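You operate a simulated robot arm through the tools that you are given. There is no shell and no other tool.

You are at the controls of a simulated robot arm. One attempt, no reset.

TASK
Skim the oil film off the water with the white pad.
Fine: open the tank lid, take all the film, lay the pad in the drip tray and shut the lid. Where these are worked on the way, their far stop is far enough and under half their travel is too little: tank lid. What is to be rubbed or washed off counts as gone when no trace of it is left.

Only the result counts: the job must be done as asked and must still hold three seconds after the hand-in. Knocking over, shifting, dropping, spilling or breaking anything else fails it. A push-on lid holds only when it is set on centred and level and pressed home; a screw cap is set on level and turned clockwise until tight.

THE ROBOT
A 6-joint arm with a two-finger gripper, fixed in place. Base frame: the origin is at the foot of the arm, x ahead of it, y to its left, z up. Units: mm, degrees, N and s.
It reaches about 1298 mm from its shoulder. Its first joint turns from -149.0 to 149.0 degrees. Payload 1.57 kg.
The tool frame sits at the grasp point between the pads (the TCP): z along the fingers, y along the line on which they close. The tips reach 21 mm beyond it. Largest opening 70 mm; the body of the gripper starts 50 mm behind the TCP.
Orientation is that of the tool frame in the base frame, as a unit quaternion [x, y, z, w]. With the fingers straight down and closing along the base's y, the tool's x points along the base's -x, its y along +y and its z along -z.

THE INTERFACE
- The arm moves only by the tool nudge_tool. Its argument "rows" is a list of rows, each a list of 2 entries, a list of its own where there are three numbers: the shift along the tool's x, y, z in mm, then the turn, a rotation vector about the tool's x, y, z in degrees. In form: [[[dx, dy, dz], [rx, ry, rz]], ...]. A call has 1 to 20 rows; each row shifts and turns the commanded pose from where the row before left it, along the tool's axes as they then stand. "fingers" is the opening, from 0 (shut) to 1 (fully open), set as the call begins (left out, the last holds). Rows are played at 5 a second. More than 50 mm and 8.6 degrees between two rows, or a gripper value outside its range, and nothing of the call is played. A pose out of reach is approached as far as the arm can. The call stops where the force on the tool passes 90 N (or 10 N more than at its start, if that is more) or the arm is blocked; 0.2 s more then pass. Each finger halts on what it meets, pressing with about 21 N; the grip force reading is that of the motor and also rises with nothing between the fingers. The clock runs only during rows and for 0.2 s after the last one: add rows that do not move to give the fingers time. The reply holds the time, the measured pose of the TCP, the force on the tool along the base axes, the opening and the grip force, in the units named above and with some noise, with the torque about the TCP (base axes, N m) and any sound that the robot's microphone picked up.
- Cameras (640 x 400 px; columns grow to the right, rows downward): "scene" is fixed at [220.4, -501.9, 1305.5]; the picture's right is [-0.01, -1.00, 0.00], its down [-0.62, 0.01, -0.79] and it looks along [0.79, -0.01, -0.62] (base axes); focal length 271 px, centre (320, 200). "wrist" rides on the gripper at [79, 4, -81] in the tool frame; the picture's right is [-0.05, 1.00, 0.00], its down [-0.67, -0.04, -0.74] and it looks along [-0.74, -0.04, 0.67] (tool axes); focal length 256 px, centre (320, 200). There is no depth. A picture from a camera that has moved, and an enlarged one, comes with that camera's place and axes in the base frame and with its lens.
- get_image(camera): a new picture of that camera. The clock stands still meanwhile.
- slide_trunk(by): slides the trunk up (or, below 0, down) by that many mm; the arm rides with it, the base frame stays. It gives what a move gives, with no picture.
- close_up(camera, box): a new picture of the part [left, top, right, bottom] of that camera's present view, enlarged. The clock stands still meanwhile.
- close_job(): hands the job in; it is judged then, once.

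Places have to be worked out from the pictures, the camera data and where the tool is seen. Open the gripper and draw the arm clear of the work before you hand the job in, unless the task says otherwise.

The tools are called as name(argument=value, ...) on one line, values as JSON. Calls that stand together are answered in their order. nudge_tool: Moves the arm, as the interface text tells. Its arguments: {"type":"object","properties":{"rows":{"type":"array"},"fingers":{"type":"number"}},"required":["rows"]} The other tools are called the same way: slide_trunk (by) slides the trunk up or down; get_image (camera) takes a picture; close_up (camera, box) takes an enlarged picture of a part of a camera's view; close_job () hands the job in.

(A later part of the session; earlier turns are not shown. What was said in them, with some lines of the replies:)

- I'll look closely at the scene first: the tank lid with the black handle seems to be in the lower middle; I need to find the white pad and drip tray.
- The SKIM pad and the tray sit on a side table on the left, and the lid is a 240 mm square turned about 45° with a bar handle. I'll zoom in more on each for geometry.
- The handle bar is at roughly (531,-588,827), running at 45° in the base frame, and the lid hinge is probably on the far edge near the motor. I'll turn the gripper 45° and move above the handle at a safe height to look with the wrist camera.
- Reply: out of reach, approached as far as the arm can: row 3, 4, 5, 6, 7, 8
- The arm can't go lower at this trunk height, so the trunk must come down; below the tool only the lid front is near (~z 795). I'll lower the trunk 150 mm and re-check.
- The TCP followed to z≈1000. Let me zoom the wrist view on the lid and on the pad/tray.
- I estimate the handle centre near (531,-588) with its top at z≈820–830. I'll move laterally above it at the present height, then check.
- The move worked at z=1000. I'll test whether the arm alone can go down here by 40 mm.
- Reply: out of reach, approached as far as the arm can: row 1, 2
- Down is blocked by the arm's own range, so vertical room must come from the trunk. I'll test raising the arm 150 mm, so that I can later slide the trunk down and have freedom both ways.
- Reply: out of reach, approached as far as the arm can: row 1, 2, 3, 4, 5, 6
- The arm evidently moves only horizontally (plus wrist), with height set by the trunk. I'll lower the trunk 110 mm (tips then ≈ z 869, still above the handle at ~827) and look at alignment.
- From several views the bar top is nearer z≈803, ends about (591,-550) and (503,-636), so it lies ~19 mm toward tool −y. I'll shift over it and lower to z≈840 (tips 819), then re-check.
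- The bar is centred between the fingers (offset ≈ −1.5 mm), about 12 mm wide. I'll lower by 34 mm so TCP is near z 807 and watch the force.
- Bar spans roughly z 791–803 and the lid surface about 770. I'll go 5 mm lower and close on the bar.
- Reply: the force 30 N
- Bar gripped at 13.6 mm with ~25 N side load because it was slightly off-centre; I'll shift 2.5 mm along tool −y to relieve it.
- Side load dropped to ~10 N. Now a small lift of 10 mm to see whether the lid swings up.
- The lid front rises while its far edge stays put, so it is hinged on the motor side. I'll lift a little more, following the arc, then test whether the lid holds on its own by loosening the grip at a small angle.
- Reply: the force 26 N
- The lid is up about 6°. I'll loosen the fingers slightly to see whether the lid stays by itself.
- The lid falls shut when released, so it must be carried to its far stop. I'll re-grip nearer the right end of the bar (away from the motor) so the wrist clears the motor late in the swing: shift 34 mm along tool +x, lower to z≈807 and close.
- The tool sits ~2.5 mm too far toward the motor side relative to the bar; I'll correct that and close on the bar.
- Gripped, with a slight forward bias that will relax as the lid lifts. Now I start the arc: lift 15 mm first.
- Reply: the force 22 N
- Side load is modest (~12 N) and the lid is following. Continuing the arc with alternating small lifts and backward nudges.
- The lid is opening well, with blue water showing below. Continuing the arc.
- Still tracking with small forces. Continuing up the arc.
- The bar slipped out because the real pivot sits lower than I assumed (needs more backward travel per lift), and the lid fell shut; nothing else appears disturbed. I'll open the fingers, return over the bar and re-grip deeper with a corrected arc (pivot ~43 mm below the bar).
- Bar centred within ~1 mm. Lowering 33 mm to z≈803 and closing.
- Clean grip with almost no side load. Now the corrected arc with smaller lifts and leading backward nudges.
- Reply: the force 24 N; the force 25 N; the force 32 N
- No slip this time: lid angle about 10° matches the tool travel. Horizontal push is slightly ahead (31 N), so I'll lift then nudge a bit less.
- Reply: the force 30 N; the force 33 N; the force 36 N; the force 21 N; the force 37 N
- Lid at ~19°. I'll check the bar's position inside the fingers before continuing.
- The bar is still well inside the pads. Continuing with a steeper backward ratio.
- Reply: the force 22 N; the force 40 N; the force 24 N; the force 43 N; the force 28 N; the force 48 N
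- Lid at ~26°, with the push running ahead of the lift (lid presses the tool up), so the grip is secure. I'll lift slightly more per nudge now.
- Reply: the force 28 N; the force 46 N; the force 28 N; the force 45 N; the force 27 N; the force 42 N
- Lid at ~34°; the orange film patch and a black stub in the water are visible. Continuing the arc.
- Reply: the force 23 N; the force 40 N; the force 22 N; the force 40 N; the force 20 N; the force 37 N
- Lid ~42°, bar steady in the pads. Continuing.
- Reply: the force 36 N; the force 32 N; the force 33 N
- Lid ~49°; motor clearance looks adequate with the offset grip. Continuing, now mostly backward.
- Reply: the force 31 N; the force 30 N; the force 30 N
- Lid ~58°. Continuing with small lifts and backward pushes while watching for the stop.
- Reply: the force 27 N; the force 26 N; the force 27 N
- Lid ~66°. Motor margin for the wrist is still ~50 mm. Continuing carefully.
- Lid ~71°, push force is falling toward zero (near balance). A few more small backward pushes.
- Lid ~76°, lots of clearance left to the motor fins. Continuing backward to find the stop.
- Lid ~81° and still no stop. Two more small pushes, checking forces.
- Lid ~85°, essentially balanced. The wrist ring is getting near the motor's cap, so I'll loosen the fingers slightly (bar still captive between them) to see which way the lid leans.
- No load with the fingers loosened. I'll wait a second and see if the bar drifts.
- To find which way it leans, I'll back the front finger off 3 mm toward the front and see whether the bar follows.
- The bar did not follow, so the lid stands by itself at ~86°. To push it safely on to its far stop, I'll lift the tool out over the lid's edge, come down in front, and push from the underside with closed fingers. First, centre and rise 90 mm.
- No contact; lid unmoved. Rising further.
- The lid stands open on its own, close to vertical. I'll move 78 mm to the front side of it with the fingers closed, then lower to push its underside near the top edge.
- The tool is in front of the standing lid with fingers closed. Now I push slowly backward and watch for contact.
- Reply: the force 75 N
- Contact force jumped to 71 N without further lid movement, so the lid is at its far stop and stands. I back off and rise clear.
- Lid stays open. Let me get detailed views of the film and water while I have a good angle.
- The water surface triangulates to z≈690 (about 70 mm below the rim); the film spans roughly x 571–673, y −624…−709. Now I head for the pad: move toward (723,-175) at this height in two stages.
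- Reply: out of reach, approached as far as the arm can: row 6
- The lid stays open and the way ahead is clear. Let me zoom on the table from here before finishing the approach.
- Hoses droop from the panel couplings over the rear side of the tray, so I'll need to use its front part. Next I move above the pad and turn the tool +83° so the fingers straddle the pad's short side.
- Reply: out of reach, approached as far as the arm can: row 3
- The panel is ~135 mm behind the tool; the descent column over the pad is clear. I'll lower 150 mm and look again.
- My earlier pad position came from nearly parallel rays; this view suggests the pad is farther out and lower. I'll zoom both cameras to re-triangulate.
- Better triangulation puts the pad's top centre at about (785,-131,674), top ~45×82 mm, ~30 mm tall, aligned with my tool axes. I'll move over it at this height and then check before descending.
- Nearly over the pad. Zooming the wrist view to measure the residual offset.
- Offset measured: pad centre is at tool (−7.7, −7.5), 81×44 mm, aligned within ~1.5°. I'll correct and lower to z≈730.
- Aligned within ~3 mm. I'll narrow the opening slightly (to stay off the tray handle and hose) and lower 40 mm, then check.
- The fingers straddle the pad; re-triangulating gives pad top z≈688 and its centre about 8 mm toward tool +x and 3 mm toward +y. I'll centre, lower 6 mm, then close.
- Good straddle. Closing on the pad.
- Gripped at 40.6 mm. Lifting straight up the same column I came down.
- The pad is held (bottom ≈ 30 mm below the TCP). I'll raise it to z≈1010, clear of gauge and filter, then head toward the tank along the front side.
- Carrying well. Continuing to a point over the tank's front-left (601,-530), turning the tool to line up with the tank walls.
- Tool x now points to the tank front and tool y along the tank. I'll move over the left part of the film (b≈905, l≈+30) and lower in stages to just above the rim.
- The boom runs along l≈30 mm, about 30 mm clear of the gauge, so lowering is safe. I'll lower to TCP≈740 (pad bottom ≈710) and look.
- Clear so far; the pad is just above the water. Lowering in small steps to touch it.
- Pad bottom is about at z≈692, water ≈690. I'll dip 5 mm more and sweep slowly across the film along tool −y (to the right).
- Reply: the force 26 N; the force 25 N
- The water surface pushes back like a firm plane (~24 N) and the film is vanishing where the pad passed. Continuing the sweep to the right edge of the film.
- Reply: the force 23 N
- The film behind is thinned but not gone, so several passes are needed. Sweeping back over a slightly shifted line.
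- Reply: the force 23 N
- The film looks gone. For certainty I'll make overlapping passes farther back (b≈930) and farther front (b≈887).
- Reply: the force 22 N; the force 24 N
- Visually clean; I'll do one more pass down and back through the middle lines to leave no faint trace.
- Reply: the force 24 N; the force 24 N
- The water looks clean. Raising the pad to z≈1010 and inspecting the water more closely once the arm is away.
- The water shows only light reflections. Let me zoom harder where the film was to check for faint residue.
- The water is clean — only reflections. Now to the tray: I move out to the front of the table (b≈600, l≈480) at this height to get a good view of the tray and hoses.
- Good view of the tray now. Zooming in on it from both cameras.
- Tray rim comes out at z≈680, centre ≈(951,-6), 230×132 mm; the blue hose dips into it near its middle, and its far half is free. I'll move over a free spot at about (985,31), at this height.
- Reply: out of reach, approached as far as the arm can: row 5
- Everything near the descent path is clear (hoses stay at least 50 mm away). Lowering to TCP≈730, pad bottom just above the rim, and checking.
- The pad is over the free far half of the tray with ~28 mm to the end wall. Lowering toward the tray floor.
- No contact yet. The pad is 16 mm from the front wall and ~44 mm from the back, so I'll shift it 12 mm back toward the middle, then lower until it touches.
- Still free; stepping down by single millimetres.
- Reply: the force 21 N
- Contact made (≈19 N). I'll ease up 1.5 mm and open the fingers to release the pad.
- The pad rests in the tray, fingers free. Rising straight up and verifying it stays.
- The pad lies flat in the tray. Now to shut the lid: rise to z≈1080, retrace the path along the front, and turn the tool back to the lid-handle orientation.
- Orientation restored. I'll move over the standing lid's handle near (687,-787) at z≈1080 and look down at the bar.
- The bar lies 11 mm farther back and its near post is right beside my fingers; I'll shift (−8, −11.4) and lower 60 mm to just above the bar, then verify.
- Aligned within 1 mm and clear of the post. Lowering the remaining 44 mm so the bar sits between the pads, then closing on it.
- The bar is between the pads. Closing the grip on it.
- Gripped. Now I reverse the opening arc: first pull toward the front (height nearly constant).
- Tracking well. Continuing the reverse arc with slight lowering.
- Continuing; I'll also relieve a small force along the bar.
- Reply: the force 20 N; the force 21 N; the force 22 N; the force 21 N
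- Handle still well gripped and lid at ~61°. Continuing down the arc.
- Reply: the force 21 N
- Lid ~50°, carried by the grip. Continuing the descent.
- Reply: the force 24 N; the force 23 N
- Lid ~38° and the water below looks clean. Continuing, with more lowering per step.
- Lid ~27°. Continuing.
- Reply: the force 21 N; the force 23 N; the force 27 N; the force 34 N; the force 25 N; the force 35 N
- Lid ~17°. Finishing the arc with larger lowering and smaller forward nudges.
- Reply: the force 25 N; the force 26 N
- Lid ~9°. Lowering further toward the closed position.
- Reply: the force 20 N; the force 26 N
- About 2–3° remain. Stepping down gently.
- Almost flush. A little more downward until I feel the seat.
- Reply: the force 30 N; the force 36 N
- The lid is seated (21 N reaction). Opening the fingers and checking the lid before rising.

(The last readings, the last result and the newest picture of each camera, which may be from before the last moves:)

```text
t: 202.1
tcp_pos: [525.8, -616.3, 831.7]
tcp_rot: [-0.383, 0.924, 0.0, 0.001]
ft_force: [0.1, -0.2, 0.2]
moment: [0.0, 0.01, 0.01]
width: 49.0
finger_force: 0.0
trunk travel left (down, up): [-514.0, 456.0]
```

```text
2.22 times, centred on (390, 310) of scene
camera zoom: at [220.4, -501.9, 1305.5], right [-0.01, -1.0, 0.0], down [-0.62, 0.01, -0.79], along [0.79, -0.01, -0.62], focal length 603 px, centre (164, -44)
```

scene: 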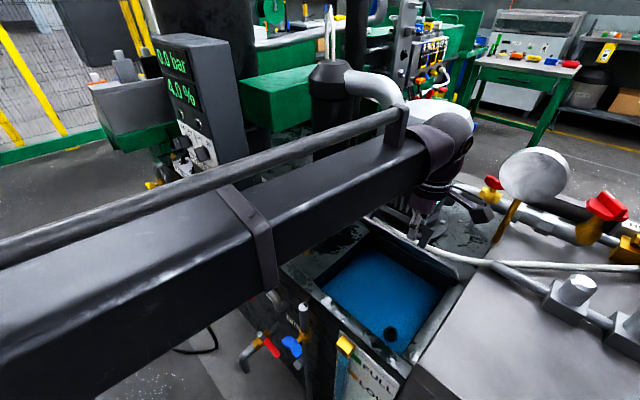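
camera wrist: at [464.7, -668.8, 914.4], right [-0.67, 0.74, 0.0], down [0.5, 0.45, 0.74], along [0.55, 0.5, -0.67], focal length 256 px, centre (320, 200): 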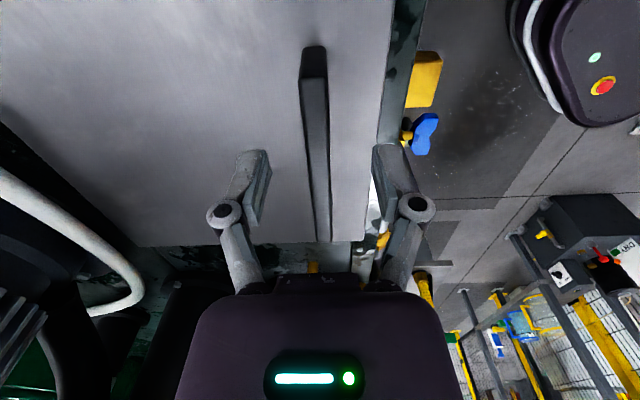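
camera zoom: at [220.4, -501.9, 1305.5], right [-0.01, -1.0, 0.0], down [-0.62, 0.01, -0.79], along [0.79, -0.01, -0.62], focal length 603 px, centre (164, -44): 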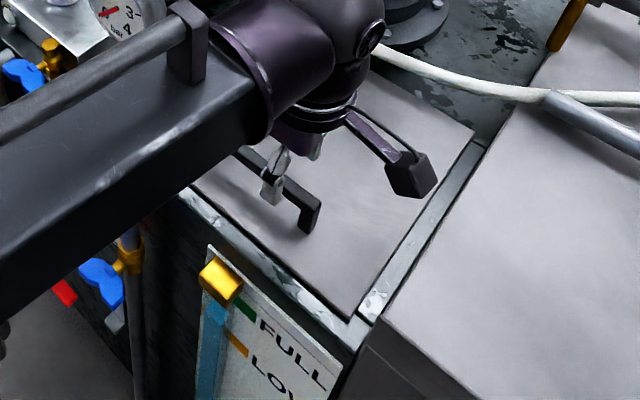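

The lid sits flush as at the start. Rising well clear and taking final checks of the lid, pad and surroundings.

slide_trunk(by=180)

nudge_tool(rows=[[[0, 30, 0], [0, 0, 0]], [[0, 30, 0], [0, 0, 0]], [[0, 0, 0], [0, 0, 0]]], fingers=1)

slide_trunk(by=140)

get_image(camera="scene")

close_up(camera="scene", box=[300, 220, 480, 400])

close_up(camera="scene", box=[110, 160, 250, 290])

get_image(camera="wrist")

```text
t: 204.1
tcp_pos: [526.0, -618.5, 1012.7]
tcp_rot: [-0.383, 0.924, 0.001, 0.0]
ft_force: [-0.2, -0.2, -0.6]
moment: [0.06, 0.0, -0.04]
width: 48.9
finger_force: 0.1
trunk travel left (down, up): [-694.0, 276.0]
```

```text
t: 204.9
tcp_pos: [483.8, -576.4, 1013.3]
tcp_rot: [-0.382, 0.924, 0.001, 0.0]
ft_force: [-0.8, -0.4, 0.5]
moment: [0.02, -0.03, -0.01]
width: 70.1
finger_force: 0.0
trunk travel left (down, up): [-694.0, 276.0]
```

```text
t: 206.6
tcp_pos: [484.7, -576.6, 1152.9]
tcp_rot: [-0.383, 0.924, 0.0, 0.001]
ft_force: [0.2, -0.4, -0.3]
moment: [-0.04, 0.0, -0.03]
width: 70.0
finger_force: 0.1
trunk travel left (down, up): [-834.0, 136.0]
```

```text
taken
```

scene: 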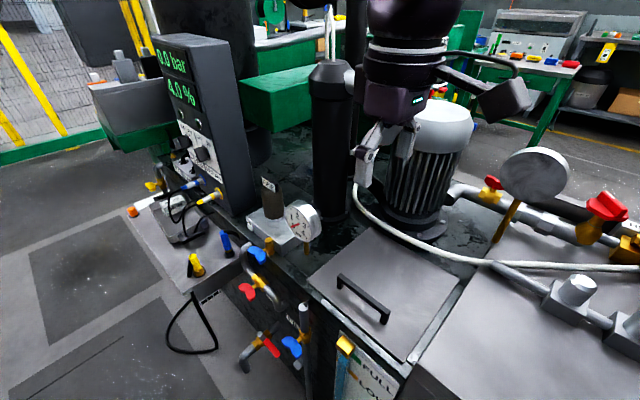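

```text
2.22 times, centred on (390, 310) of scene
camera zoom: at [220.4, -501.9, 1305.5], right [-0.01, -1.0, 0.0], down [-0.62, 0.01, -0.79], along [0.79, -0.01, -0.62], focal length 603 px, centre (164, -44)
```

zoom: 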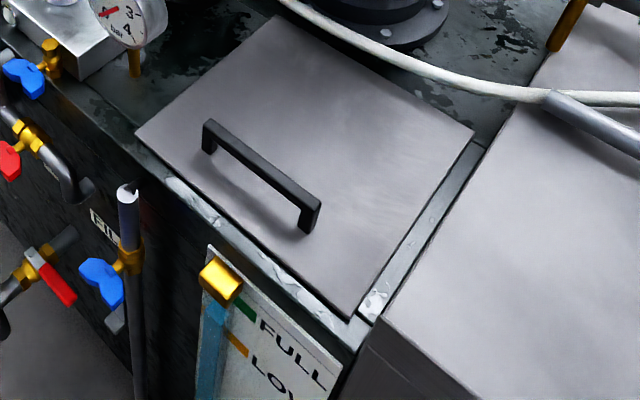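

```text
3.08 times, centred on (180, 225) of scene
camera zoom: at [220.4, -501.9, 1305.5], right [-0.01, -1.0, 0.0], down [-0.62, 0.01, -0.79], along [0.79, -0.01, -0.62], focal length 835 px, centre (751, 123)
```

zoom: 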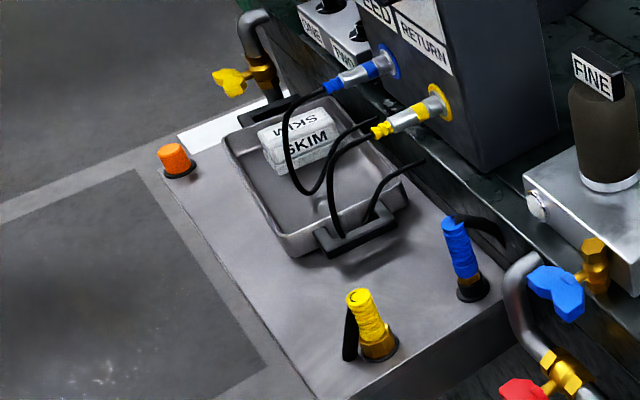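

```text
taken
camera wrist: at [424.0, -627.9, 1234.3], right [-0.67, 0.74, 0.0], down [0.5, 0.45, 0.74], along [0.55, 0.5, -0.67], focal length 256 px, centre (320, 200)
```

wrist: 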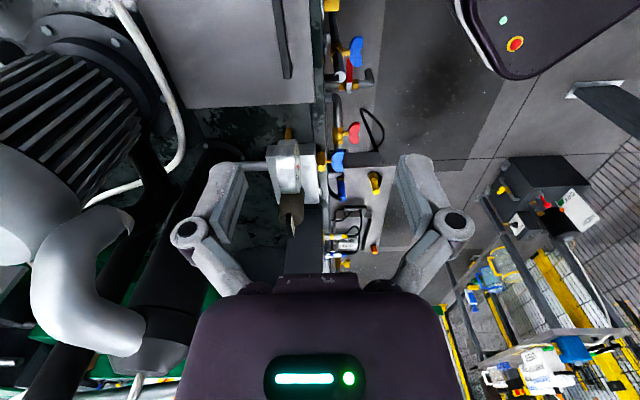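

The lid is shut flush as at the start, the pad lies flat in the drip tray, the water showed no trace of film before closing, and nothing else has moved. The gripper is open and clear, so I hand the job in.

close_job()

```text
The job is handed in.
```

The oil film is off the water, the white pad is in the drip tray and the tank lid is shut. I have handed the job in.

- **Lid:** I opened it to its far stop, near vertical, where it stood on its own while I skimmed. To close it I lowered it back down on its handle until it seated.
- **Lid drops:** It fell shut twice before I got it open. I let it go at about 6° to test whether it would hold, and it slipped out of the grip at roughly 22–26° on the first real attempt. The camera views after each drop and at the end showed no damage and nothing moved.
- **Film:** One pass only thinned it, so I made several overlapping passes. Close-up views before closing the lid showed only light reflections on the water.
- **Pad:** It lies flat in the far half of the tray, clear of the hose that dips into the middle.

The arm is raised clear of the work with the gripper open.
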